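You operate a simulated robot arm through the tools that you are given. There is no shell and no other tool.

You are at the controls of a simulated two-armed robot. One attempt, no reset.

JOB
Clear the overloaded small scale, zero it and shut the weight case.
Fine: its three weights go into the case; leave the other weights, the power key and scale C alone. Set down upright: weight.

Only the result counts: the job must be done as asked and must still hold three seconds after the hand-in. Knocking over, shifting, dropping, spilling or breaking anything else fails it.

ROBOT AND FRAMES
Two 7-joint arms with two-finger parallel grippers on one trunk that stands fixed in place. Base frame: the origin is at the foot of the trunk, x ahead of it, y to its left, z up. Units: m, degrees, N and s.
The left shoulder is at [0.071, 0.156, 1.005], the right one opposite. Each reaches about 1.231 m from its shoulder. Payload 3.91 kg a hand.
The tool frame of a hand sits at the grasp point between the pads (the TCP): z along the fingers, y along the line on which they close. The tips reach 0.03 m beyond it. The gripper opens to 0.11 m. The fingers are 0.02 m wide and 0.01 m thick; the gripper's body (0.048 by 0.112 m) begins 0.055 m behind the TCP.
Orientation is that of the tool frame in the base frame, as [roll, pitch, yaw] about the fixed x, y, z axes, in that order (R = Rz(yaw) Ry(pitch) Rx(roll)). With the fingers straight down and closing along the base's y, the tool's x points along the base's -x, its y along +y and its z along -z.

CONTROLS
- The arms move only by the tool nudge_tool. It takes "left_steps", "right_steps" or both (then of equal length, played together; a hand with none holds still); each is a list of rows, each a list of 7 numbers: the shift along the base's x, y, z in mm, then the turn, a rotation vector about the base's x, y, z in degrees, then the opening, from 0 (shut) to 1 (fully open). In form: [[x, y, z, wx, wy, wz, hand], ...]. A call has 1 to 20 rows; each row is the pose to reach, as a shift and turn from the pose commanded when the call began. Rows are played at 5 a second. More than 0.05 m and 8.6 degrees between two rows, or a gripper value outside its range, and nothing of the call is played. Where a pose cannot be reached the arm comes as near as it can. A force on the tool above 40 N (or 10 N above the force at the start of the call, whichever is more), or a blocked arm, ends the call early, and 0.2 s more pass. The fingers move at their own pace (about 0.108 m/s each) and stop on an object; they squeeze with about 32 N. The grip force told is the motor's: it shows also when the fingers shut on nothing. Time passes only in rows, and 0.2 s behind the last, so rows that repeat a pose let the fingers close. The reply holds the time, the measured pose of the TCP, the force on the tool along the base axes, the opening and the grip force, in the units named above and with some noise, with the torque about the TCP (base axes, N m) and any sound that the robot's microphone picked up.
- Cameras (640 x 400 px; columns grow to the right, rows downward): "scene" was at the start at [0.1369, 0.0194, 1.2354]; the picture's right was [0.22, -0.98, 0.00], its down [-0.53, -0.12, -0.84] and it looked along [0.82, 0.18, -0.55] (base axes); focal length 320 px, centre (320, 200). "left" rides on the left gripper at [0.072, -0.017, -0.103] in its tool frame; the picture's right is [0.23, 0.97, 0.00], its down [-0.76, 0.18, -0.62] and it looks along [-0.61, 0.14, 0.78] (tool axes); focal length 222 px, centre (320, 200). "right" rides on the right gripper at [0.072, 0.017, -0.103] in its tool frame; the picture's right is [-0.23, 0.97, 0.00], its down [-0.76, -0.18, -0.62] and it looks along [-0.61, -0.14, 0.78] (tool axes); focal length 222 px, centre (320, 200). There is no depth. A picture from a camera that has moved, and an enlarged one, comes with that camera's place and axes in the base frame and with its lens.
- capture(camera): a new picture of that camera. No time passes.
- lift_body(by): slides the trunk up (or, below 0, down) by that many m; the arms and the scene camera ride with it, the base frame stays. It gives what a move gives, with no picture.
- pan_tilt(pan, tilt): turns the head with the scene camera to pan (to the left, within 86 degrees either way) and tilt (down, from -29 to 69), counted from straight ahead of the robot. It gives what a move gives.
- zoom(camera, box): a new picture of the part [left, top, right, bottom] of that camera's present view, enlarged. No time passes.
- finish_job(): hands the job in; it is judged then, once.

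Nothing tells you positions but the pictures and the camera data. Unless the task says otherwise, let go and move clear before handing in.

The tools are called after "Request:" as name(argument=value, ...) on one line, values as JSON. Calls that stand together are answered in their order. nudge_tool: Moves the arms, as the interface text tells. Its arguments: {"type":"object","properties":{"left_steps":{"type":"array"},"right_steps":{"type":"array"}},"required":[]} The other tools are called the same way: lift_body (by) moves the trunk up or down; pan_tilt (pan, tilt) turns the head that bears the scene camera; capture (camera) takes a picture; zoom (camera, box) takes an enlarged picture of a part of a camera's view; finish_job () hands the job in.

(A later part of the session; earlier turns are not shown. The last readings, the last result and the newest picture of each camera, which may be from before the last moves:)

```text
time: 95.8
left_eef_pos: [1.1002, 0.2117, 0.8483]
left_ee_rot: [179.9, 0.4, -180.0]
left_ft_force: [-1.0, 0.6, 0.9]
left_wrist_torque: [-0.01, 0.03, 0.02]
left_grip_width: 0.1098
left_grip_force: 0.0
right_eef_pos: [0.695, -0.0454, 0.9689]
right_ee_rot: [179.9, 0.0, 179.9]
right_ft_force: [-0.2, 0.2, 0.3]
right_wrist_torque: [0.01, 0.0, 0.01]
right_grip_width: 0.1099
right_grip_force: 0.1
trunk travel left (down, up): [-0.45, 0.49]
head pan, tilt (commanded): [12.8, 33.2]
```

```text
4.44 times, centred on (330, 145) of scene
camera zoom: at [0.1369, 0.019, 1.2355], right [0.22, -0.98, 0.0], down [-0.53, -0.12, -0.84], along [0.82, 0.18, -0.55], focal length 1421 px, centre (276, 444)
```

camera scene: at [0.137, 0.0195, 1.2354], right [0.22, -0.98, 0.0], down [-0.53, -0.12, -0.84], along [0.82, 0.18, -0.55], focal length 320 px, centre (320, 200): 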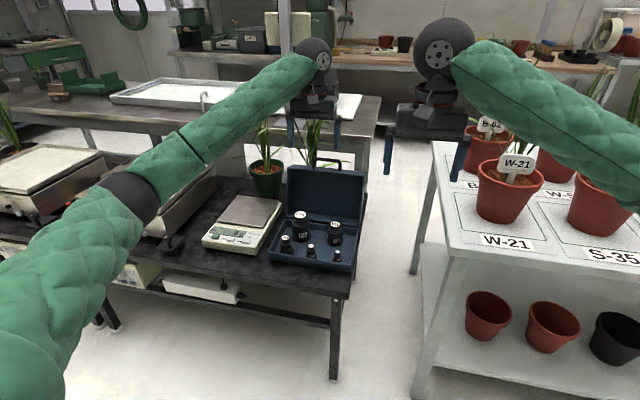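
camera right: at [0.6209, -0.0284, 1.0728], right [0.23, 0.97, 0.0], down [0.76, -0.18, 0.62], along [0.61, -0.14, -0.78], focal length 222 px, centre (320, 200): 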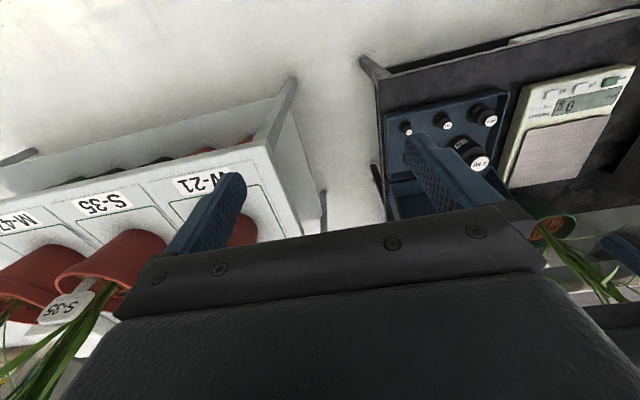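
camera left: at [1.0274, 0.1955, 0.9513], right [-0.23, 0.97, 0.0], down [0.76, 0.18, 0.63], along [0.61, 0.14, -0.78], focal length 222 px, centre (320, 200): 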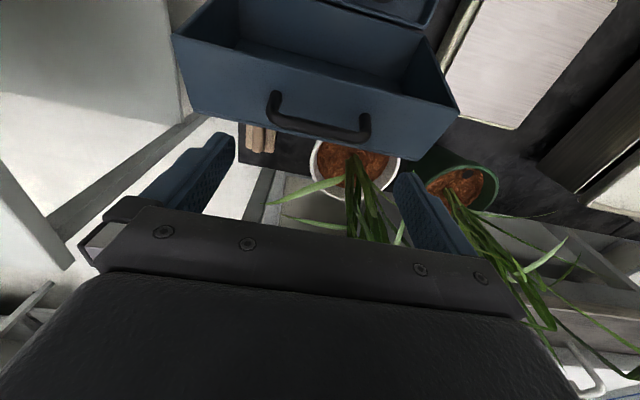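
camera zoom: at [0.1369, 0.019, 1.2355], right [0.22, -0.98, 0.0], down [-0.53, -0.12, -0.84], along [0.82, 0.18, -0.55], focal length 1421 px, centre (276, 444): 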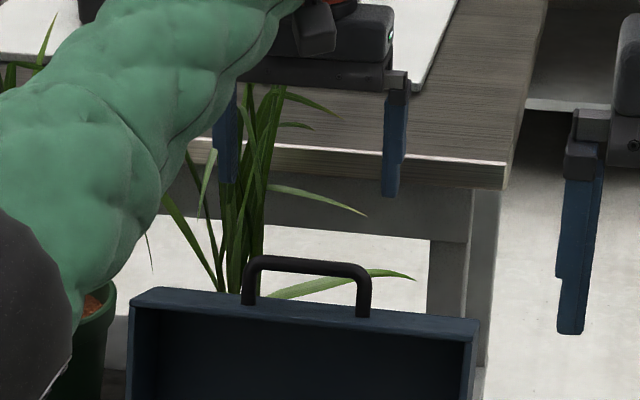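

The view confirms the handle at (1.0986, 0.2105, 0.757), about 95 mm wide outside, and the plant well behind the hand. I descend so the fingers pass on both outer sides of the handle legs.

Request:
nudge_tool(left_steps=[[-1, -1.5, -15, 0, 0, 0, 1], [-1, -1.5, -30, 0, 0, 0, 1], [-1, -1.5, -45, 0, 0, 0, 1], [-1, -1.5, -52, 0, 0, 0, 1], [-1, -1.5, -52, 0, 0, 0, 1]])

Request:
capture(camera="left")

Request:
zoom(camera="scene", box=[290, 120, 370, 190])

```text
time: 97.0
left_eef_pos: [1.0987, 0.2107, 0.7964]
left_ee_rot: [-179.9, 0.4, -179.9]
left_ft_force: [0.6, -0.7, 0.0]
left_wrist_torque: [-0.01, 0.0, -0.02]
left_grip_width: 0.1099
left_grip_force: 0.0
right_eef_pos: [0.6955, -0.0462, 0.9692]
right_ee_rot: [-180.0, 0.1, 180.0]
right_ft_force: [-0.6, -0.6, -0.8]
right_wrist_torque: [0.0, -0.01, 0.01]
right_grip_width: 0.1101
right_grip_force: 0.2
trunk travel left (down, up): [-0.45, 0.49]
head pan, tilt (commanded): [12.8, 33.2]
```

```text
taken
camera left: at [1.0254, 0.1932, 0.8993], right [-0.23, 0.97, 0.0], down [0.76, 0.18, 0.63], along [0.61, 0.14, -0.78], focal length 222 px, centre (320, 200)
```

left: 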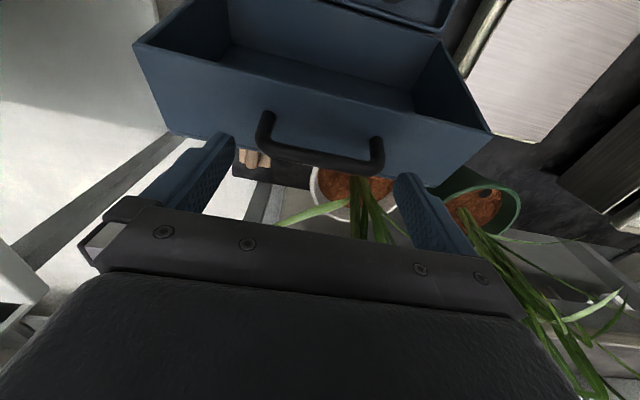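

```text
5.71 times, centred on (330, 155) of scene
camera zoom: at [0.1371, 0.0192, 1.2354], right [0.22, -0.98, 0.0], down [-0.53, -0.12, -0.84], along [0.82, 0.18, -0.55], focal length 1827 px, centre (263, 457)
```

zoom: 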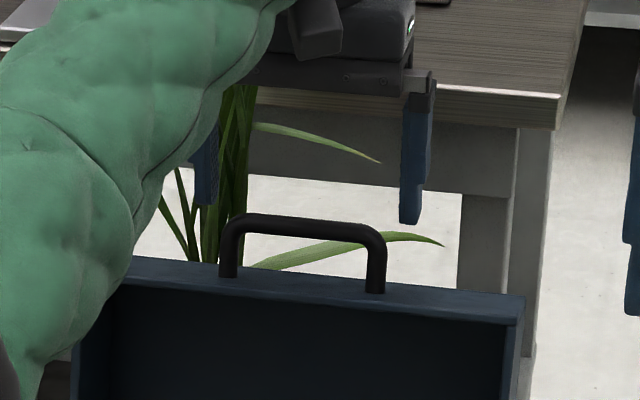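

Request:
zoom(camera="left", box=[180, 90, 460, 250])

Request:
zoom(camera="scene", box=[308, 138, 358, 176])

```text
2.29 times, centred on (320, 170) of left
camera zoom: at [1.0254, 0.1932, 0.8993], right [-0.23, 0.97, 0.0], down [0.76, 0.18, 0.63], along [0.61, 0.14, -0.78], focal length 508 px, centre (320, 269)
```

zoom: 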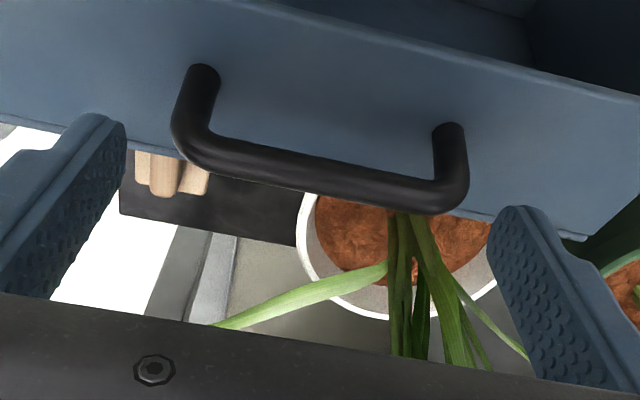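

```text
10.53 times, centred on (333, 157) of scene
camera zoom: at [0.1371, 0.0192, 1.2354], right [0.22, -0.98, 0.0], down [-0.53, -0.12, -0.84], along [0.82, 0.18, -0.55], focal length 3366 px, centre (183, 653)
```

zoom: 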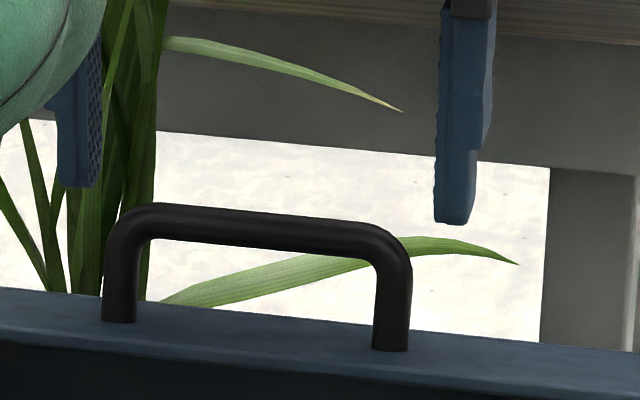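

Using both views the handle spans y≈0.1628–0.2626 (centre 0.2127), so I shift +2.3 mm in y, then go down 22 mm.

Request:
nudge_tool(left_steps=[[0, 2.3, 0, 0, 0, 0, 1], [0, 2.3, -5, 0, 0, 0, 1], [0, 2.3, -10, 0, 0, 0, 1], [0, 2.3, -16, 0, 0, 0, 1], [0, 2.3, -22, 0, 0, 0, 1], [0, 2.3, -22, 0, 0, 0, 1]])

Request:
zoom(camera="left", box=[180, 90, 460, 250])

Request:
zoom(camera="scene", box=[308, 138, 358, 176])

```text
time: 98.4
left_eef_pos: [1.0977, 0.2129, 0.7757]
left_ee_rot: [180.0, 0.3, 180.0]
left_ft_force: [0.2, 0.3, -0.4]
left_wrist_torque: [-0.01, 0.03, -0.01]
left_grip_width: 0.1098
left_grip_force: 0.0
right_eef_pos: [0.6951, -0.0457, 0.9681]
right_ee_rot: [-180.0, 0.0, 180.0]
right_ft_force: [0.0, 0.3, -0.4]
right_wrist_torque: [-0.01, -0.01, 0.02]
right_grip_width: 0.1101
right_grip_force: 0.0
trunk travel left (down, up): [-0.45, 0.49]
head pan, tilt (commanded): [12.8, 33.2]
```

```text
2.29 times, centred on (320, 170) of left
camera zoom: at [1.026, 0.1959, 0.878], right [-0.23, 0.97, 0.0], down [0.76, 0.18, 0.63], along [0.61, 0.14, -0.78], focal length 508 px, centre (320, 269)
```

zoom: 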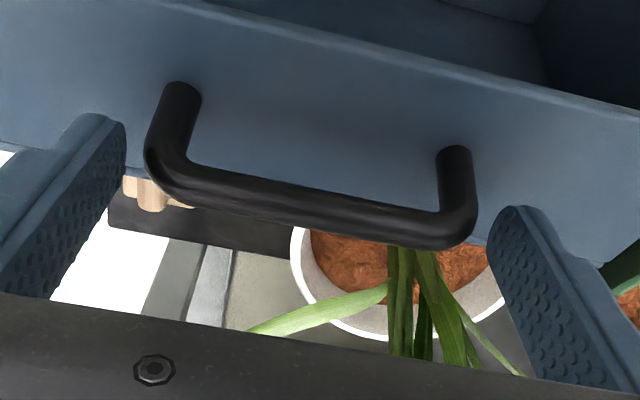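

```text
10.53 times, centred on (333, 157) of scene
camera zoom: at [0.1371, 0.0191, 1.2354], right [0.22, -0.98, 0.0], down [-0.53, -0.12, -0.84], along [0.82, 0.18, -0.55], focal length 3366 px, centre (183, 653)
```

zoom: 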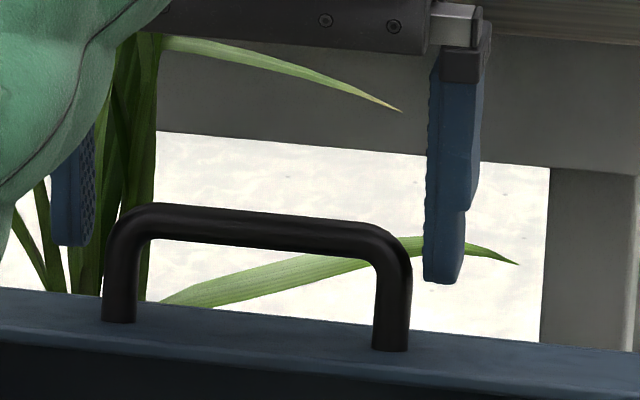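

Fingers are evenly placed on both sides of the handle, tips ~12 mm below the bar. I close on the legs.

Request:
nudge_tool(left_steps=[[0, 0, 0, 0, 0, 0, 0.93], [0, 0, 0, 0, 0, 0, 0.88], [0, 0, 0, 0, 0, 0, 0.6], [0, 0, 0, 0, 0, 0, 0.6]])

Request:
zoom(camera="left", box=[180, 90, 460, 250])

Request:
zoom(camera="scene", box=[308, 138, 358, 176])

```text
time: 99.4
left_eef_pos: [1.0981, 0.211, 0.776]
left_ee_rot: [180.0, 0.2, -180.0]
left_ft_force: [-1.1, -6.6, -1.4]
left_wrist_torque: [-0.53, -0.04, -0.28]
left_grip_width: 0.0997
left_grip_force: 45.3
right_eef_pos: [0.6944, -0.047, 0.9697]
right_ee_rot: [180.0, -0.1, -180.0]
right_ft_force: [-0.4, 0.0, 0.1]
right_wrist_torque: [-0.04, -0.03, 0.01]
right_grip_width: 0.1102
right_grip_force: 0.1
trunk travel left (down, up): [-0.45, 0.49]
head pan, tilt (commanded): [12.8, 33.2]
```

```text
2.29 times, centred on (320, 170) of left
camera zoom: at [1.0261, 0.1948, 0.8779], right [-0.23, 0.97, 0.0], down [0.76, 0.18, 0.63], along [0.61, 0.14, -0.78], focal length 508 px, centre (320, 269)
```

zoom: 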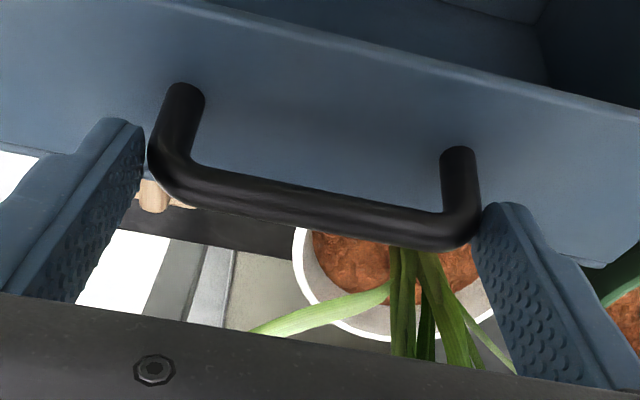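

```text
10.53 times, centred on (333, 157) of scene
camera zoom: at [0.1373, 0.0187, 1.2354], right [0.22, -0.98, 0.0], down [-0.53, -0.12, -0.84], along [0.82, 0.18, -0.55], focal length 3366 px, centre (183, 653)
```

zoom: 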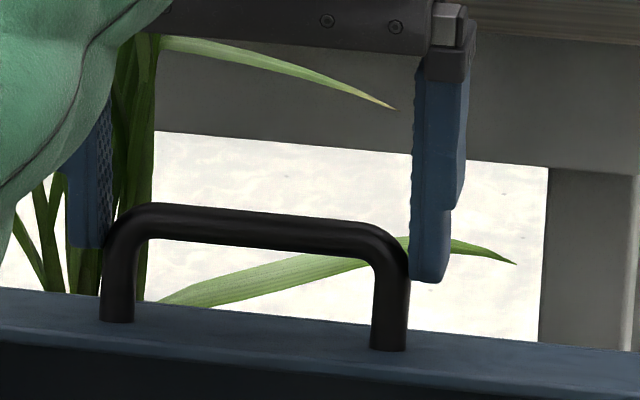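

The handle is held (99.7 mm, firm). Before swinging the lid I measure the hinge line and rim from the scene and right cameras.

Request:
zoom(camera="right", box=[370, 80, 530, 220])

Request:
zoom(camera="scene", box=[260, 160, 372, 275])

Request:
zoom(camera="scene", box=[330, 205, 370, 235])

```text
2.86 times, centred on (450, 150) of right
camera zoom: at [0.6212, -0.0293, 1.0726], right [0.23, 0.97, 0.0], down [0.76, -0.18, 0.62], along [0.61, -0.14, -0.78], focal length 635 px, centre (-51, 343)
```

zoom: 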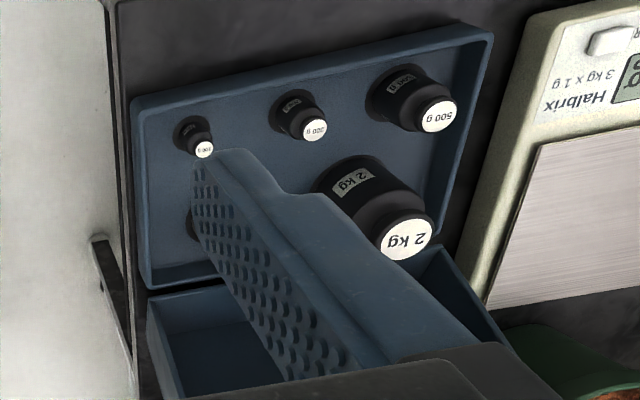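

```text
3.48 times, centred on (316, 218) of scene
camera zoom: at [0.1373, 0.0187, 1.2354], right [0.22, -0.98, 0.0], down [-0.53, -0.12, -0.84], along [0.82, 0.18, -0.55], focal length 1112 px, centre (334, 139)
```

zoom: 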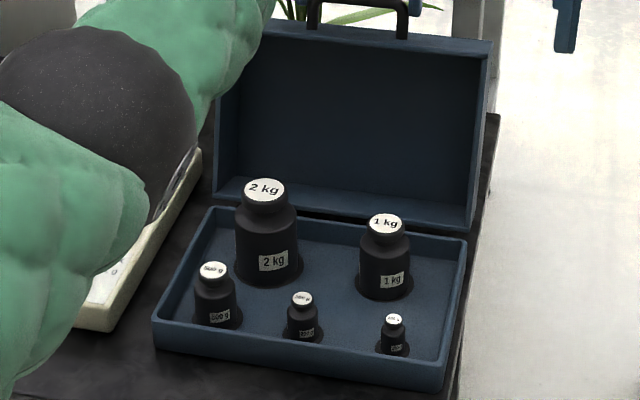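

```text
13.33 times, centred on (350, 220) of scene
camera zoom: at [0.1373, 0.0187, 1.2354], right [0.22, -0.98, 0.0], down [-0.53, -0.12, -0.84], along [0.82, 0.18, -0.55], focal length 4263 px, centre (-80, -67)
```

zoom: 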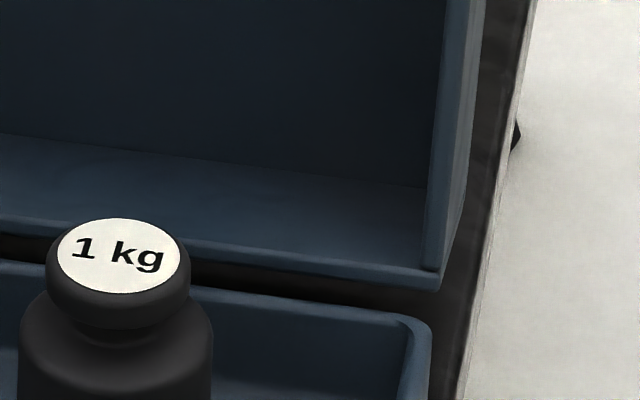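

From corrected triangulation the base rim is at z≈0.563 and the hinge near (0.992, 0.566), so the bar radius is ≈0.218 m. I begin swinging the handle along that arc in small steps and watch the forces.

Request:
nudge_tool(left_steps=[[-2.5, -1, 1.4, 0, 0, 0, 0.6], [-5.1, -1, 2.7, 0, 0, 0, 0.6], [-10.2, -1, 5.3, 0, 0, 0, 0.6], [-15.4, -1, 7.7, 0, 0, 0, 0.6], [-20.6, -1, 10, 0, 0, 0, 0.6]])

Request:
zoom(camera="left", box=[180, 90, 460, 250])

Request:
zoom(camera="scene", box=[270, 120, 390, 260])

```text
time: 100.6
left_eef_pos: [1.0788, 0.211, 0.7847]
left_ee_rot: [-180.0, 0.2, 180.0]
left_ft_force: [4.0, -2.1, -5.1]
left_wrist_torque: [0.09, -1.14, -0.16]
left_grip_width: 0.0998
left_grip_force: 45.0
right_eef_pos: [0.6954, -0.0457, 0.9691]
right_ee_rot: [180.0, 0.1, 180.0]
right_ft_force: [-0.6, 0.7, 0.7]
right_wrist_torque: [0.02, -0.02, 0.0]
right_grip_width: 0.11
right_grip_force: 0.1
trunk travel left (down, up): [-0.45, 0.49]
head pan, tilt (commanded): [12.8, 33.2]
```

```text
2.29 times, centred on (320, 170) of left
camera zoom: at [1.0052, 0.1945, 0.8872], right [-0.23, 0.97, 0.0], down [0.76, 0.18, 0.63], along [0.61, 0.14, -0.78], focal length 508 px, centre (320, 269)
```

zoom: 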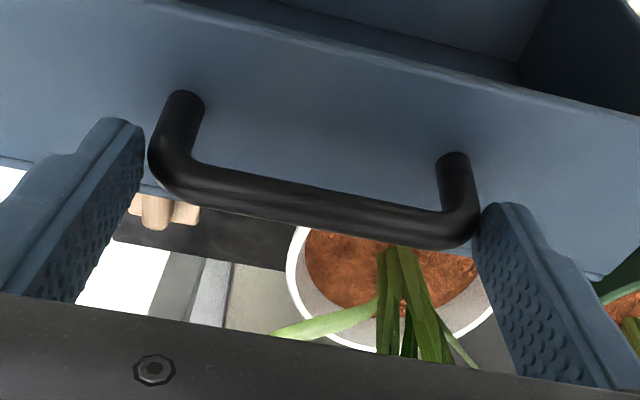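

```text
2.86 times, centred on (330, 190) of scene
camera zoom: at [0.1379, 0.0192, 1.2353], right [0.22, -0.98, 0.0], down [-0.53, -0.12, -0.84], along [0.82, 0.18, -0.55], focal length 914 px, centre (291, 229)
```

zoom: 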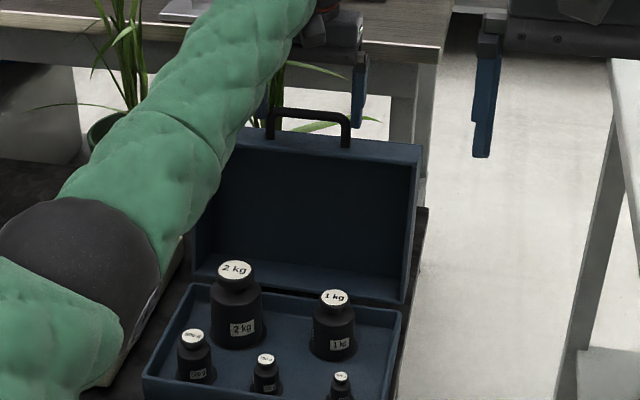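

The lid follows smoothly with only small forces. I continue the arc.

Request:
nudge_tool(left_steps=[[-5.3, 0, 2.2, 0, 0, 0, 0.6], [-10.6, 0, 4.2, 0, 0, 0, 0.6], [-16, 0, 6.1, 0, 0, 0, 0.6], [-21.4, 0, 7.9, 0, 0, 0, 0.6], [-27, 0, 9.5, 0, 0, 0, 0.6], [-32.5, 0, 10.9, 0, 0, 0, 0.6], [-38, 0, 12.2, 0, 0, 0, 0.6], [-43.6, 0, 13.4, 0, 0, 0, 0.6]])

Request:
zoom(camera="left", box=[180, 90, 460, 250])

```text
time: 102.4
left_eef_pos: [1.0368, 0.2116, 0.7982]
left_ee_rot: [-180.0, 0.2, -179.9]
left_ft_force: [3.0, 6.6, -10.7]
left_wrist_torque: [-0.62, -0.91, 0.28]
left_grip_width: 0.0996
left_grip_force: 44.8
right_eef_pos: [0.6968, -0.0453, 0.969]
right_ee_rot: [-180.0, -0.1, 179.9]
right_ft_force: [0.8, 1.0, -0.2]
right_wrist_torque: [0.04, 0.01, 0.03]
right_grip_width: 0.1102
right_grip_force: 0.1
trunk travel left (down, up): [-0.45, 0.49]
head pan, tilt (commanded): [12.8, 33.2]
```

```text
2.29 times, centred on (320, 170) of left
camera zoom: at [0.9626, 0.1948, 0.8999], right [-0.23, 0.97, 0.0], down [0.76, 0.18, 0.63], along [0.61, 0.14, -0.78], focal length 508 px, centre (320, 269)
```

zoom: 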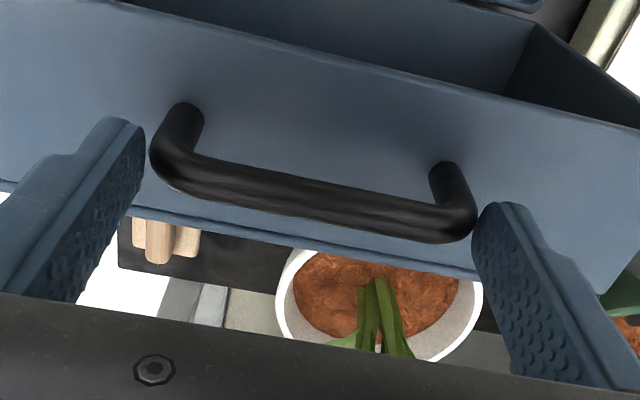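

Slight downward pull (−10.7 N), so I trim the arc about 2–3 mm lower and continue past vertical.

Request:
nudge_tool(left_steps=[[-5.6, 0, 0.2, 0, 0, 0, 0.6], [-11.3, 0, 0.4, 0, 0, 0, 0.6], [-17, 0, 0.8, 0, 0, 0, 0.6], [-22.7, 0, 1.2, 0, 0, 0, 0.6], [-28.4, 0, 1.6, 0, 0, 0, 0.6], [-34.1, 0, 1.9, 0, 0, 0, 0.6], [-39.8, 0, 1.9, 0, 0, 0, 0.6], [-45.5, 0, 1.8, 0, 0, 0, 0.6], [-51.2, 0, 1.4, 0, 0, 0, 0.6], [-56.9, 0, 0.9, 0, 0, 0, 0.6]])

Request:
zoom(camera="left", box=[180, 90, 460, 250])

Request:
zoom(camera="scene", box=[250, 100, 390, 270])

```text
time: 104.8
left_eef_pos: [0.9773, 0.2118, 0.8042]
left_ee_rot: [-180.0, 0.7, -179.9]
left_ft_force: [-0.6, 6.4, 21.0]
left_wrist_torque: [0.62, -0.33, -0.27]
left_grip_width: 0.0884
left_grip_force: 22.8
right_eef_pos: [0.6937, -0.0469, 0.9708]
right_ee_rot: [-180.0, 0.0, 179.9]
right_ft_force: [1.0, -0.1, -0.1]
right_wrist_torque: [0.0, 0.01, 0.01]
right_grip_width: 0.1103
right_grip_force: 0.0
trunk travel left (down, up): [-0.45, 0.49]
head pan, tilt (commanded): [12.8, 33.2]
stopped in row 10 (left hand): the force on the tool passed its limit at 41 N (the readings are from after the stop); the commanded pose is now the measured one
```

```text
2.29 times, centred on (320, 170) of left
camera zoom: at [0.9039, 0.1949, 0.9076], right [-0.23, 0.97, 0.0], down [0.75, 0.18, 0.63], along [0.62, 0.14, -0.77], focal length 508 px, centre (320, 269)
```

zoom: 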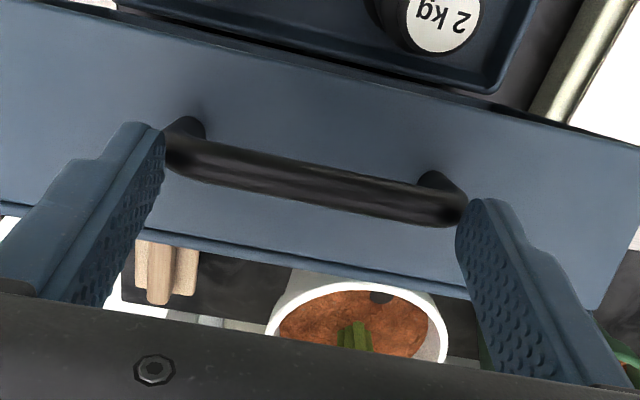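

```text
2.35 times, centred on (320, 185) of scene
camera zoom: at [0.1358, 0.0184, 1.2353], right [0.22, -0.98, 0.0], down [-0.53, -0.12, -0.84], along [0.82, 0.18, -0.55], focal length 752 px, centre (320, 235)
```

zoom: 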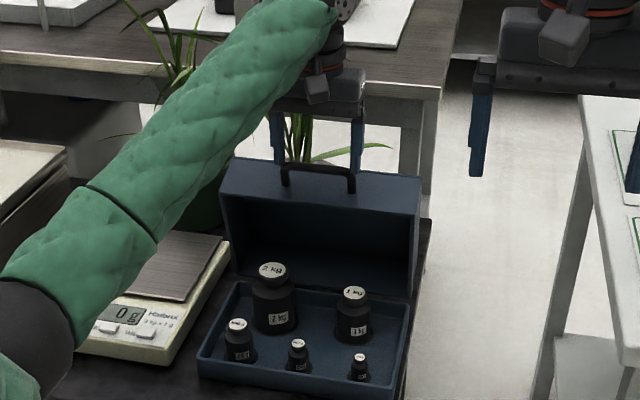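

The fingers slipped off the rounded handle corners; the lid is near vertical and the fingertips now rest on the handle. I zoom in to see the exact state before moving.

Request:
zoom(camera="scene", box=[295, 120, 363, 180])

Request:
zoom(camera="left", box=[220, 90, 420, 200])

Request:
capture(camera="right")

```text
6.67 times, centred on (329, 150) of scene
camera zoom: at [0.1358, 0.0184, 1.2353], right [0.22, -0.98, 0.0], down [-0.53, -0.12, -0.84], along [0.82, 0.18, -0.55], focal length 2132 px, centre (260, 533)
```

zoom: 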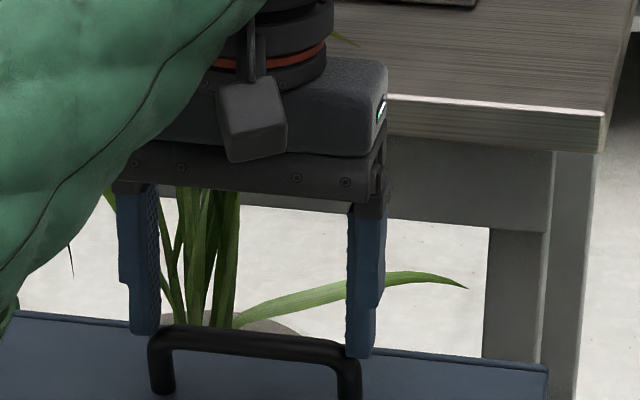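

```text
3.20 times, centred on (320, 145) of left
camera zoom: at [0.9039, 0.1949, 0.9076], right [-0.23, 0.97, 0.0], down [0.75, 0.18, 0.63], along [0.62, 0.14, -0.77], focal length 711 px, centre (320, 376)
```

zoom: 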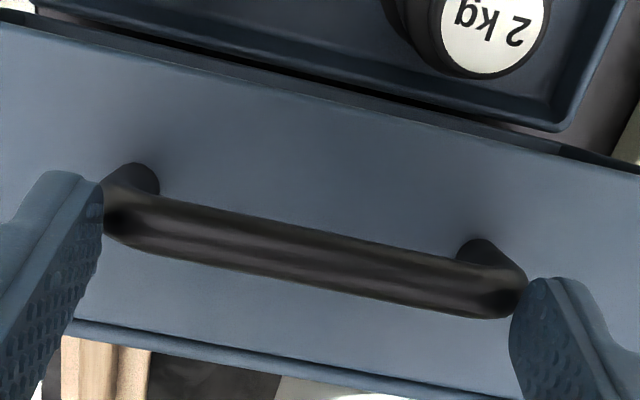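

```text
taken
camera right: at [0.6201, -0.0298, 1.0732], right [0.23, 0.97, 0.0], down [0.76, -0.18, 0.62], along [0.61, -0.14, -0.78], focal length 222 px, centre (320, 200)
```

right: 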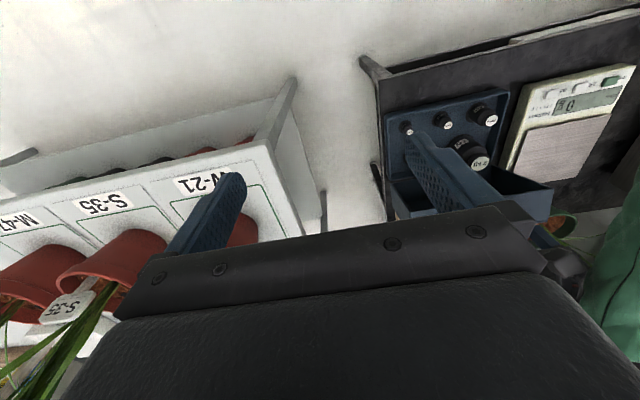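

The bar is now at about (0.977, 0.775) with fingertips pinching its rounded top corners; re-fitting the arc gives the hinge at ≈(1.007, 0.565) with r≈0.2125. The lid leans forward ~16°, so I first drag it back past vertical with the present pinch so that I can regrip safely.

Request:
nudge_tool(left_steps=[[3.5, 0, 0, 0, 0, 0, 0.6], [7.8, 0, 0.3, 0, 0, 0, 0.6], [15.2, 0, 1, 0, 0, 0, 0.6], [22.6, 0, 1.4, 0, 0, 0, 0.6], [30, 0, 1.5, 0, 0, 0, 0.6]])

Request:
zoom(camera="scene", box=[295, 120, 363, 180])

Request:
zoom(camera="left", box=[220, 90, 420, 200])

```text
time: 105.9
left_eef_pos: [1.0035, 0.2198, 0.8113]
left_ee_rot: [-179.9, 1.0, -179.5]
left_ft_force: [0.4, 23.5, 36.3]
left_wrist_torque: [0.83, -0.12, 0.19]
left_grip_width: 0.0
left_grip_force: 38.0
right_eef_pos: [0.6934, -0.042, 0.972]
right_ee_rot: [-179.9, 0.1, -179.9]
right_ft_force: [-0.1, 1.0, 0.1]
right_wrist_torque: [-0.02, 0.02, 0.0]
right_grip_width: 0.1101
right_grip_force: 0.0
trunk travel left (down, up): [-0.45, 0.49]
head pan, tilt (commanded): [12.8, 33.2]
stopped in row 5 (left hand): the force on the tool passed its limit at 41 N (the readings are from after the stop); the commanded pose is now the measured one
```

```text
6.67 times, centred on (329, 150) of scene
camera zoom: at [0.1346, 0.0217, 1.2357], right [0.22, -0.97, 0.0], down [-0.53, -0.12, -0.84], along [0.82, 0.19, -0.55], focal length 2132 px, centre (260, 533)
```

zoom: 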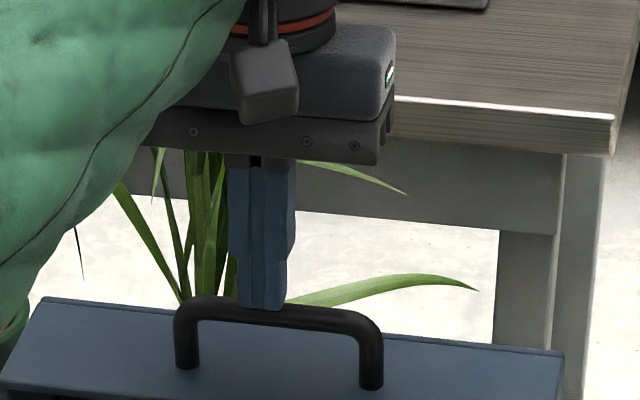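

```text
3.20 times, centred on (320, 145) of left
camera zoom: at [0.9295, 0.2014, 0.9134], right [-0.23, 0.97, -0.01], down [0.75, 0.18, 0.64], along [0.62, 0.14, -0.77], focal length 711 px, centre (320, 376)
```

zoom: 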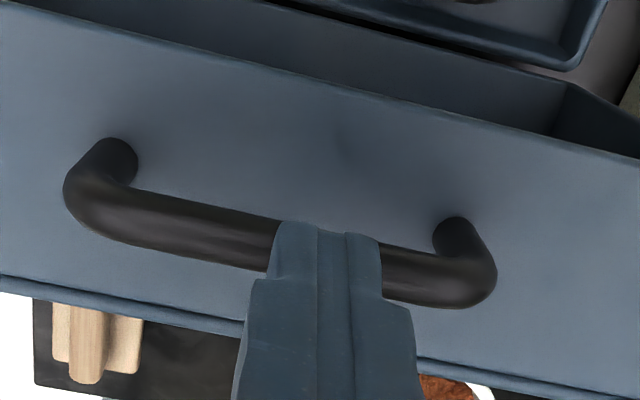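

The fingers have slipped off and shut, with their tips now pressing on top of the bar; the lid is near vertical and its weight tends to open it. I ease the pressure a little first and read the forces.

Request:
nudge_tool(left_steps=[[0, 0, 0, 0, 0, 0, 0], [0, 0, 1.5, 0, 0, 0, 0]])

Request:
zoom(camera="scene", box=[295, 120, 363, 180])

```text
time: 106.4
left_eef_pos: [1.0063, 0.2116, 0.8121]
left_ee_rot: [180.0, 1.0, -179.8]
left_ft_force: [0.8, 15.2, 22.7]
left_wrist_torque: [0.6, -0.15, 0.03]
left_grip_width: 0.0
left_grip_force: 32.1
right_eef_pos: [0.6948, -0.0489, 0.969]
right_ee_rot: [-179.9, 0.0, 179.8]
right_ft_force: [0.3, -0.6, -1.0]
right_wrist_torque: [0.0, 0.01, -0.03]
right_grip_width: 0.1097
right_grip_force: 0.0
trunk travel left (down, up): [-0.45, 0.49]
head pan, tilt (commanded): [12.8, 33.2]
stopped in row 2 (left hand): the force on the tool passed its limit at 61 N (the readings are from after the stop); the commanded pose is now the measured one
```

```text
6.67 times, centred on (329, 150) of scene
camera zoom: at [0.1366, 0.0183, 1.235], right [0.22, -0.98, 0.0], down [-0.53, -0.12, -0.84], along [0.82, 0.18, -0.55], focal length 2132 px, centre (260, 533)
```

zoom: 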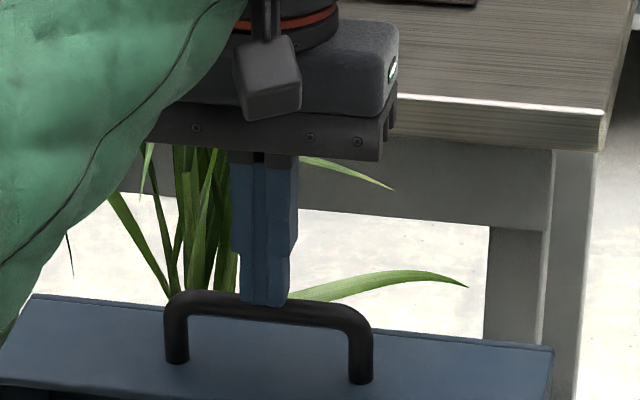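

Request:
nudge_tool(left_steps=[[0, 0, 0.5, 0, 0, 0, 0]])

Request:
nudge_tool(left_steps=[[0, 0, 1, 0, 0, 0, 0], [0, 0, 2, 0, 0, 0, 0]])

Request:
zoom(camera="scene", box=[295, 120, 363, 180])

```text
time: 106.8
left_eef_pos: [1.0035, 0.2123, 0.8122]
left_ee_rot: [-180.0, 1.0, -179.8]
left_ft_force: [1.0, 8.6, 21.0]
left_wrist_torque: [0.34, -0.07, 0.07]
left_grip_width: 0.0
left_grip_force: 31.8
right_eef_pos: [0.6926, -0.0456, 0.9709]
right_ee_rot: [-180.0, 0.1, 180.0]
right_ft_force: [0.4, -0.1, 0.8]
right_wrist_torque: [-0.02, 0.0, 0.01]
right_grip_width: 0.1101
right_grip_force: 0.2
trunk travel left (down, up): [-0.45, 0.49]
head pan, tilt (commanded): [12.8, 33.2]
```

```text
time: 107.4
left_eef_pos: [1.0046, 0.2118, 0.8118]
left_ee_rot: [180.0, 0.8, -180.0]
left_ft_force: [1.2, 7.6, 13.8]
left_wrist_torque: [0.29, 0.0, 0.03]
left_grip_width: 0.0
left_grip_force: 31.6
right_eef_pos: [0.6937, -0.0471, 0.9697]
right_ee_rot: [-180.0, 0.2, 179.9]
right_ft_force: [0.0, 0.8, -0.7]
right_wrist_torque: [-0.01, 0.01, 0.04]
right_grip_width: 0.11
right_grip_force: 0.1
trunk travel left (down, up): [-0.45, 0.49]
head pan, tilt (commanded): [12.8, 33.2]
```

```text
6.67 times, centred on (329, 150) of scene
camera zoom: at [0.1359, 0.0193, 1.2355], right [0.22, -0.98, 0.0], down [-0.53, -0.12, -0.84], along [0.82, 0.18, -0.55], focal length 2132 px, centre (260, 533)
```

zoom: 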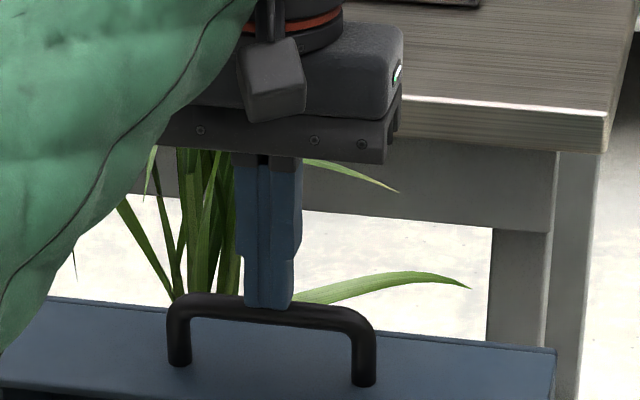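

Settled with ~14 N on the bar top. I ride the lid back to its open stop by dragging with this contact along the arc, so it doesn't fall.

Request:
nudge_tool(left_steps=[[3, 0, 0, 0, 0, 0, 0], [7.4, 0, -0.1, 0, 0, 0, 0], [14.8, 0, -0.5, 0, 0, 0, 0], [22.2, 0, -1.2, 0, 0, 0, 0], [29.6, 0, -2.1, 0, 0, 0, 0], [36.9, 0, -3.2, 0, 0, 0, 0]])

Request:
zoom(camera="scene", box=[295, 120, 363, 180])

Request:
zoom(camera="left", box=[220, 90, 420, 200])

```text
time: 108.8
left_eef_pos: [1.0422, 0.2119, 0.8077]
left_ee_rot: [179.9, 0.9, -179.9]
left_ft_force: [3.0, 4.5, 12.3]
left_wrist_torque: [0.21, -0.14, 0.05]
left_grip_width: 0.0002
left_grip_force: 31.9
right_eef_pos: [0.6932, -0.0474, 0.9701]
right_ee_rot: [180.0, 0.1, 179.9]
right_ft_force: [-0.5, 0.6, -0.2]
right_wrist_torque: [-0.01, 0.0, 0.03]
right_grip_width: 0.1097
right_grip_force: 0.0
trunk travel left (down, up): [-0.45, 0.49]
head pan, tilt (commanded): [12.8, 33.2]
```

```text
6.67 times, centred on (329, 150) of scene
camera zoom: at [0.1362, 0.0191, 1.2355], right [0.22, -0.98, 0.0], down [-0.53, -0.12, -0.84], along [0.82, 0.18, -0.55], focal length 2132 px, centre (260, 533)
```

zoom: 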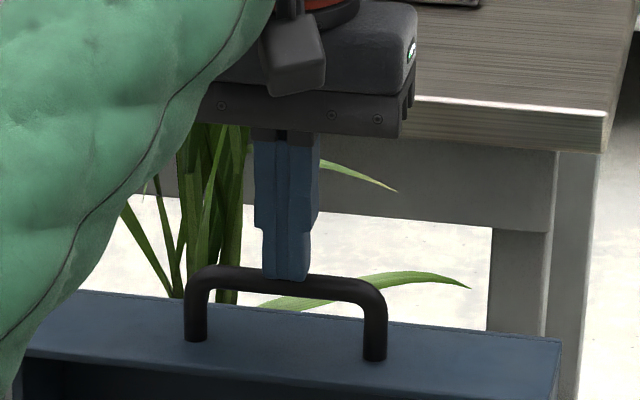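

```text
3.20 times, centred on (320, 145) of left
camera zoom: at [0.968, 0.1941, 0.9101], right [-0.23, 0.97, 0.0], down [0.75, 0.18, 0.63], along [0.62, 0.14, -0.77], focal length 711 px, centre (320, 376)
```

zoom: 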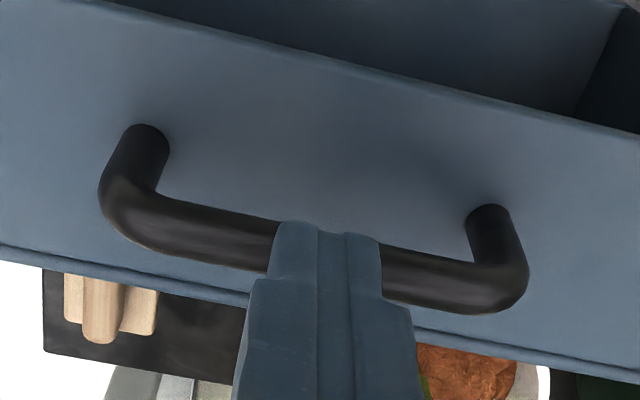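

Request:
nudge_tool(left_steps=[[7.3, 0, -1.4, 0, 0, 0, 0], [14.5, 0, -3.1, 0, 0, 0, 0], [21.7, 0, -5, 0, 0, 0, 0], [28.8, 0, -7.2, 0, 0, 0, 0], [35.8, 0, -9.6, 0, 0, 0, 0], [42.7, 0, -12.3, 0, 0, 0, 0], [49.5, 0, -15.2, 0, 0, 0, 0]])

Request:
zoom(camera="scene", box=[285, 120, 373, 190])

```text
time: 110.4
left_eef_pos: [1.0924, 0.2113, 0.7928]
left_ee_rot: [180.0, 0.7, -179.9]
left_ft_force: [2.8, -3.5, 4.5]
left_wrist_torque: [-0.07, -0.07, -0.01]
left_grip_width: 0.0002
left_grip_force: 32.4
right_eef_pos: [0.6931, -0.0486, 0.9699]
right_ee_rot: [-180.0, 0.0, 179.9]
right_ft_force: [0.2, -0.8, -0.1]
right_wrist_torque: [0.05, 0.01, 0.02]
right_grip_width: 0.1098
right_grip_force: 0.0
trunk travel left (down, up): [-0.45, 0.49]
head pan, tilt (commanded): [12.8, 33.2]
```

```text
5.71 times, centred on (329, 155) of scene
camera zoom: at [0.1366, 0.0188, 1.2354], right [0.22, -0.98, 0.0], down [-0.53, -0.12, -0.84], along [0.82, 0.18, -0.55], focal length 1827 px, centre (269, 457)
```

zoom: 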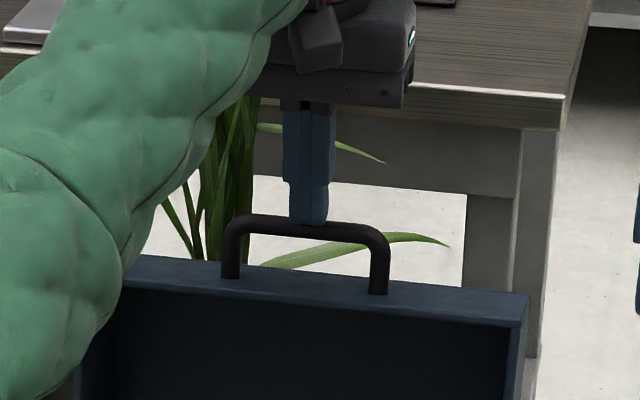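

The lid is back at its open stop, ridden down gently. Now I lift off and turn the hand 90° so the fingers can close front-to-back on the bar itself, which cannot slip off its ends.

Request:
nudge_tool(left_steps=[[5, 0, -2.5, 0, 0, 0, 0], [7, 0, -2.5, 0, 0, 0, 0], [7, 0, 5, 0, 0, 0, 0], [0, 0, 35, 0, 0, 0, 0], [-20, 0, 75, 0, 0, 0, 0], [-50, 0, 110, 0, 0, 0, 0.2], [-80, 0, 125, 0, 0, 0, 0.36], [-80, 0, 125, 0, 0, 0, 0.36]])

Request:
zoom(camera="scene", box=[240, 90, 380, 270])

Request:
capture(camera="left")

```text
time: 112.2
left_eef_pos: [1.0133, 0.2163, 0.9172]
left_ee_rot: [180.0, 0.7, -179.8]
left_ft_force: [-0.4, 0.2, 0.5]
left_wrist_torque: [0.01, -0.01, 0.02]
left_grip_width: 0.0399
left_grip_force: 0.0
right_eef_pos: [0.695, -0.0469, 0.9688]
right_ee_rot: [-180.0, 0.1, 180.0]
right_ft_force: [-0.7, -0.1, 0.4]
right_wrist_torque: [-0.06, -0.01, -0.02]
right_grip_width: 0.11
right_grip_force: 0.0
trunk travel left (down, up): [-0.45, 0.49]
head pan, tilt (commanded): [12.8, 33.2]
```

```text
2.22 times, centred on (310, 180) of scene
camera zoom: at [0.1374, 0.0196, 1.2353], right [0.22, -0.98, 0.0], down [-0.53, -0.12, -0.84], along [0.82, 0.18, -0.55], focal length 710 px, centre (342, 244)
```

zoom: 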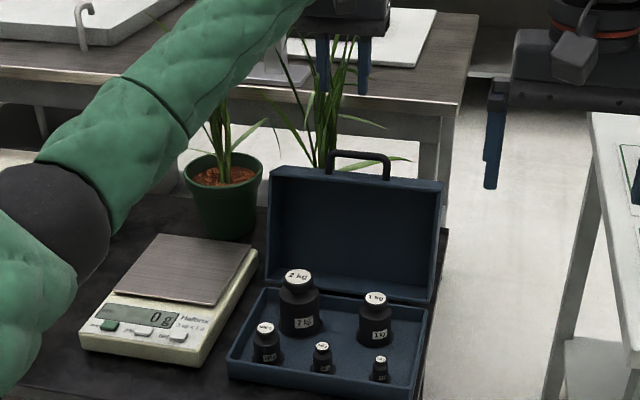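

```text
taken
camera left: at [0.9396, 0.1986, 1.0191], right [-0.23, 0.97, 0.0], down [0.75, 0.18, 0.63], along [0.62, 0.14, -0.78], focal length 222 px, centre (320, 200)
```

left: 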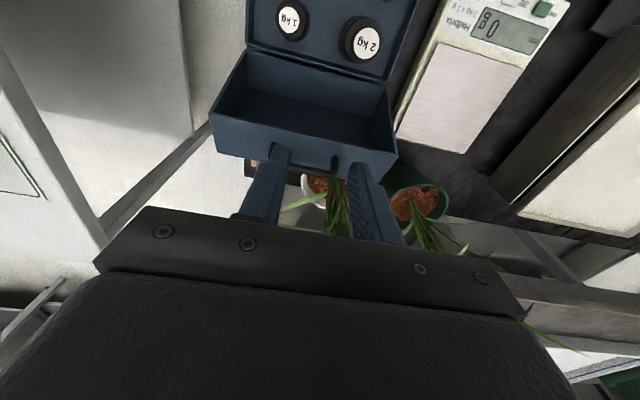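

Everything is intact (0 g, all weights upright, lid open). I now yaw the left hand by +90°, in two stages.

Request:
nudge_tool(left_steps=[[0, 0, 0, 0, 0, 8, 0.36], [0, 0, 0, 0, 0, 16, 0.36], [0, 0, 0, 0, 0, 24, 0.36], [0, 0, 0, 0, 0, 32, 0.36], [0, 0, 0, 0, 0, 40, 0.36], [0, 0, 0, 0, 0, 45, 0.36]])

Request:
zoom(camera="scene", box=[220, 40, 400, 220])

```text
time: 113.6
left_eef_pos: [1.013, 0.212, 0.9166]
left_ee_rot: [-180.0, 0.8, -134.7]
left_ft_force: [0.1, 0.3, -0.1]
left_wrist_torque: [-0.01, 0.0, -0.03]
left_grip_width: 0.0395
left_grip_force: 0.1
right_eef_pos: [0.6939, -0.0474, 0.9691]
right_ee_rot: [-180.0, 0.0, 179.9]
right_ft_force: [-0.1, 0.0, 0.4]
right_wrist_torque: [-0.02, 0.01, -0.01]
right_grip_width: 0.1101
right_grip_force: 0.0
trunk travel left (down, up): [-0.45, 0.49]
head pan, tilt (commanded): [12.8, 33.2]
```

```text
2.22 times, centred on (310, 130) of scene
camera zoom: at [0.1371, 0.0192, 1.2354], right [0.22, -0.98, 0.0], down [-0.53, -0.12, -0.84], along [0.82, 0.18, -0.55], focal length 710 px, centre (342, 356)
```

zoom: 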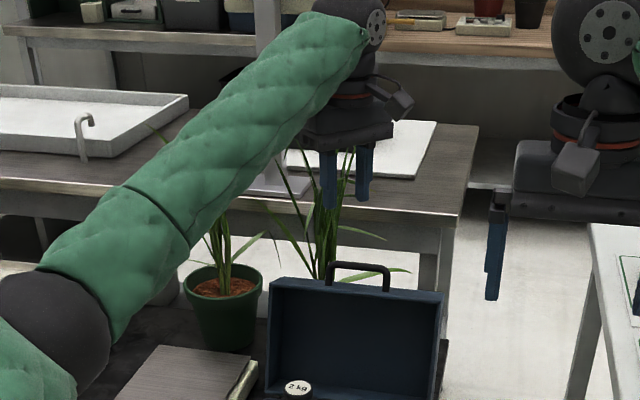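

Request:
nudge_tool(left_steps=[[0, 0, 0, 0, 0, 8, 0.36], [0, 0, 0, 0, 0, 16, 0.36], [0, 0, 0, 0, 0, 24, 0.36], [0, 0, 0, 0, 0, 32, 0.36], [0, 0, 0, 0, 0, 40, 0.36], [0, 0, 0, 0, 0, 45, 0.36], [0, 0, 0, 0, 0, 45, 0.36]])

Request:
capture(camera="left")

Request:
zoom(camera="scene", box=[220, 40, 400, 220])

```text
time: 115.2
left_eef_pos: [1.0116, 0.2134, 0.9166]
left_ee_rot: [180.0, 0.8, -89.8]
left_ft_force: [-0.2, -0.6, -0.1]
left_wrist_torque: [0.01, 0.02, 0.0]
left_grip_width: 0.0398
left_grip_force: 0.0
right_eef_pos: [0.6929, -0.0478, 0.9688]
right_ee_rot: [180.0, -0.1, 180.0]
right_ft_force: [-0.4, 0.4, 0.4]
right_wrist_torque: [0.0, -0.01, 0.0]
right_grip_width: 0.1097
right_grip_force: 0.1
trunk travel left (down, up): [-0.45, 0.49]
head pan, tilt (commanded): [12.8, 33.2]
```

```text
taken
camera left: at [1.0299, 0.1384, 1.0193], right [-0.97, -0.23, 0.0], down [-0.18, 0.75, 0.63], along [-0.14, 0.62, -0.77], focal length 222 px, centre (320, 200)
```

left: 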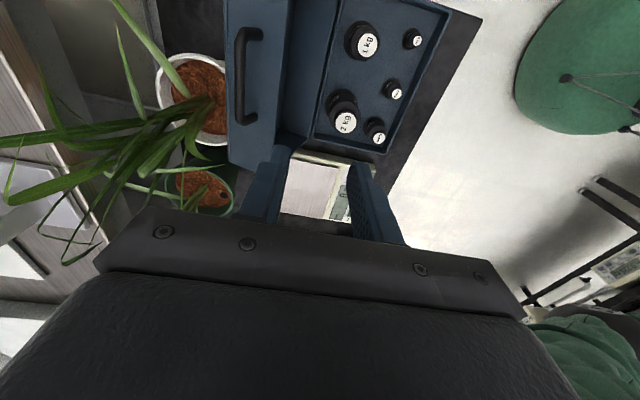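

```text
2.22 times, centred on (310, 130) of scene
camera zoom: at [0.1371, 0.0192, 1.2354], right [0.22, -0.98, 0.0], down [-0.53, -0.12, -0.84], along [0.82, 0.18, -0.55], focal length 710 px, centre (342, 356)
```

zoom: 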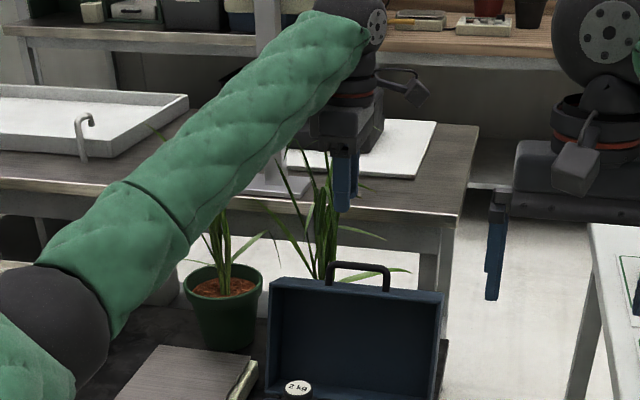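

The hand is turned; the camera now looks along +y, so I can see the bar end-on between the fingers. I move over the bar at x≈1.098, staying above it first.

Request:
nudge_tool(left_steps=[[30, 0, 0, 0, 0, 0, 0.36], [60, 0, 0, 0, 0, 0, 0.36], [85.5, 0, 0, 0, 0, 0, 0.36], [85.5, 0, -30, 0, 0, 0, 0.36], [85.5, 0, -67, 0, 0, 0, 0.36], [85.5, 0, -67, 0, 0, 0, 0.36]])

Request:
capture(camera="left")

Request:
zoom(camera="left", box=[200, 40, 440, 240])

Request:
zoom(camera="scene", box=[285, 110, 373, 180])

```text
time: 116.6
left_eef_pos: [1.0964, 0.2118, 0.8491]
left_ee_rot: [180.0, 0.8, -89.9]
left_ft_force: [0.2, 0.7, -0.2]
left_wrist_torque: [-0.01, 0.02, 0.01]
left_grip_width: 0.0394
left_grip_force: 0.1
right_eef_pos: [0.6945, -0.0473, 0.97]
right_ee_rot: [-179.9, 0.1, 179.9]
right_ft_force: [-0.3, -0.6, -0.3]
right_wrist_torque: [0.01, -0.02, 0.02]
right_grip_width: 0.1099
right_grip_force: 0.1
trunk travel left (down, up): [-0.45, 0.49]
head pan, tilt (commanded): [12.8, 33.2]
```

```text
taken
camera left: at [1.1136, 0.1373, 0.9513], right [-0.97, -0.23, 0.0], down [-0.18, 0.75, 0.63], along [-0.14, 0.62, -0.77], focal length 222 px, centre (320, 200)
```

left: 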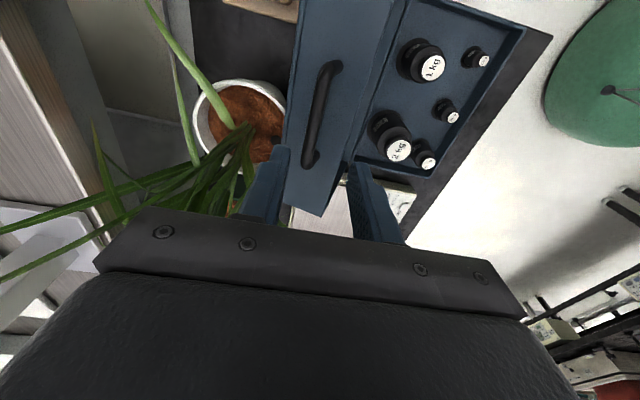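

```text
2.00 times, centred on (320, 140) of left
camera zoom: at [1.1136, 0.1373, 0.9513], right [-0.97, -0.23, 0.0], down [-0.18, 0.75, 0.63], along [-0.14, 0.62, -0.77], focal length 444 px, centre (320, 320)
```

zoom: 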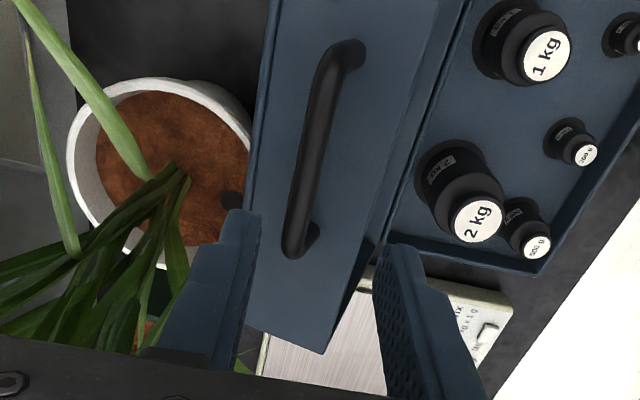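

```text
5.71 times, centred on (329, 145) of scene
camera zoom: at [0.1368, 0.0193, 1.2356], right [0.22, -0.98, 0.0], down [-0.53, -0.12, -0.84], along [0.82, 0.18, -0.55], focal length 1827 px, centre (269, 514)
```

zoom: 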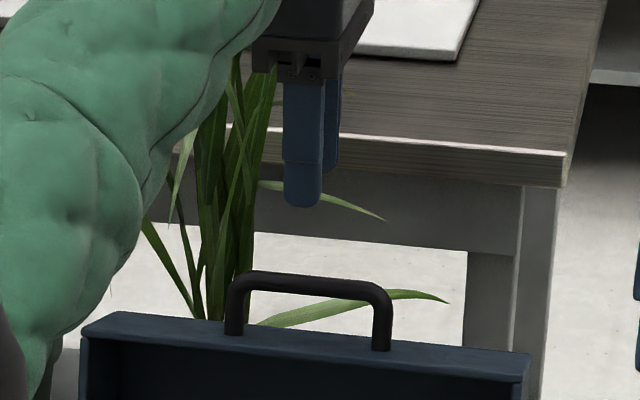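

The bar lies at x≈1.099 between the open fingers. I shift +2.5 mm and lower so the tips pass ~12 mm below the bar, then close on it.

Request:
nudge_tool(left_steps=[[2.5, 1, -15, 0, 0, 0, 0.36], [2.5, 1, -35, 0, 0, 0, 0.36], [2.5, 1, -55, 0, 0, 0, 0.36], [2.5, 1, -68, 0, 0, 0, 0.36], [2.5, 1, -74, 0, 0, 0, 0.36], [2.5, 1, -74, 0, 0, 0, 0.36]])

Request:
capture(camera="left")

Request:
zoom(camera="scene", box=[295, 120, 363, 180])

```text
time: 118.0
left_eef_pos: [1.101, 0.2108, 0.7755]
left_ee_rot: [180.0, 0.8, -90.0]
left_ft_force: [0.3, -0.4, -0.1]
left_wrist_torque: [-0.01, -0.01, 0.0]
left_grip_width: 0.0395
left_grip_force: 0.0
right_eef_pos: [0.6952, -0.0481, 0.9686]
right_ee_rot: [-180.0, -0.1, 180.0]
right_ft_force: [0.2, 0.4, -0.7]
right_wrist_torque: [-0.03, -0.01, -0.02]
right_grip_width: 0.1099
right_grip_force: 0.1
trunk travel left (down, up): [-0.45, 0.49]
head pan, tilt (commanded): [12.8, 33.2]
```

```text
taken
camera left: at [1.1171, 0.1375, 0.8772], right [-0.97, -0.23, 0.0], down [-0.18, 0.75, 0.63], along [-0.14, 0.62, -0.77], focal length 222 px, centre (320, 200)
```

left: 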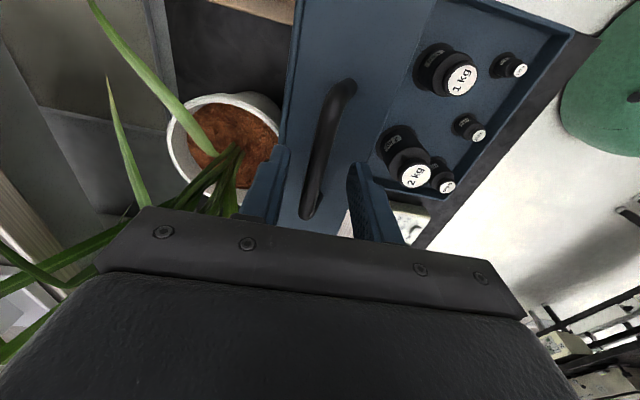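

```text
6.67 times, centred on (329, 150) of scene
camera zoom: at [0.1371, 0.0192, 1.2354], right [0.22, -0.98, 0.0], down [-0.53, -0.12, -0.84], along [0.82, 0.18, -0.55], focal length 2132 px, centre (260, 533)
```

zoom: 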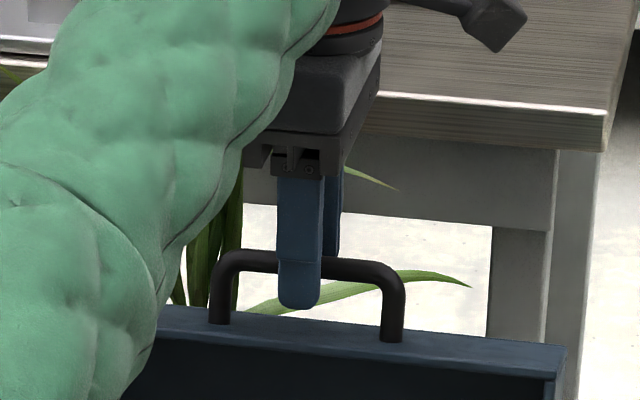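

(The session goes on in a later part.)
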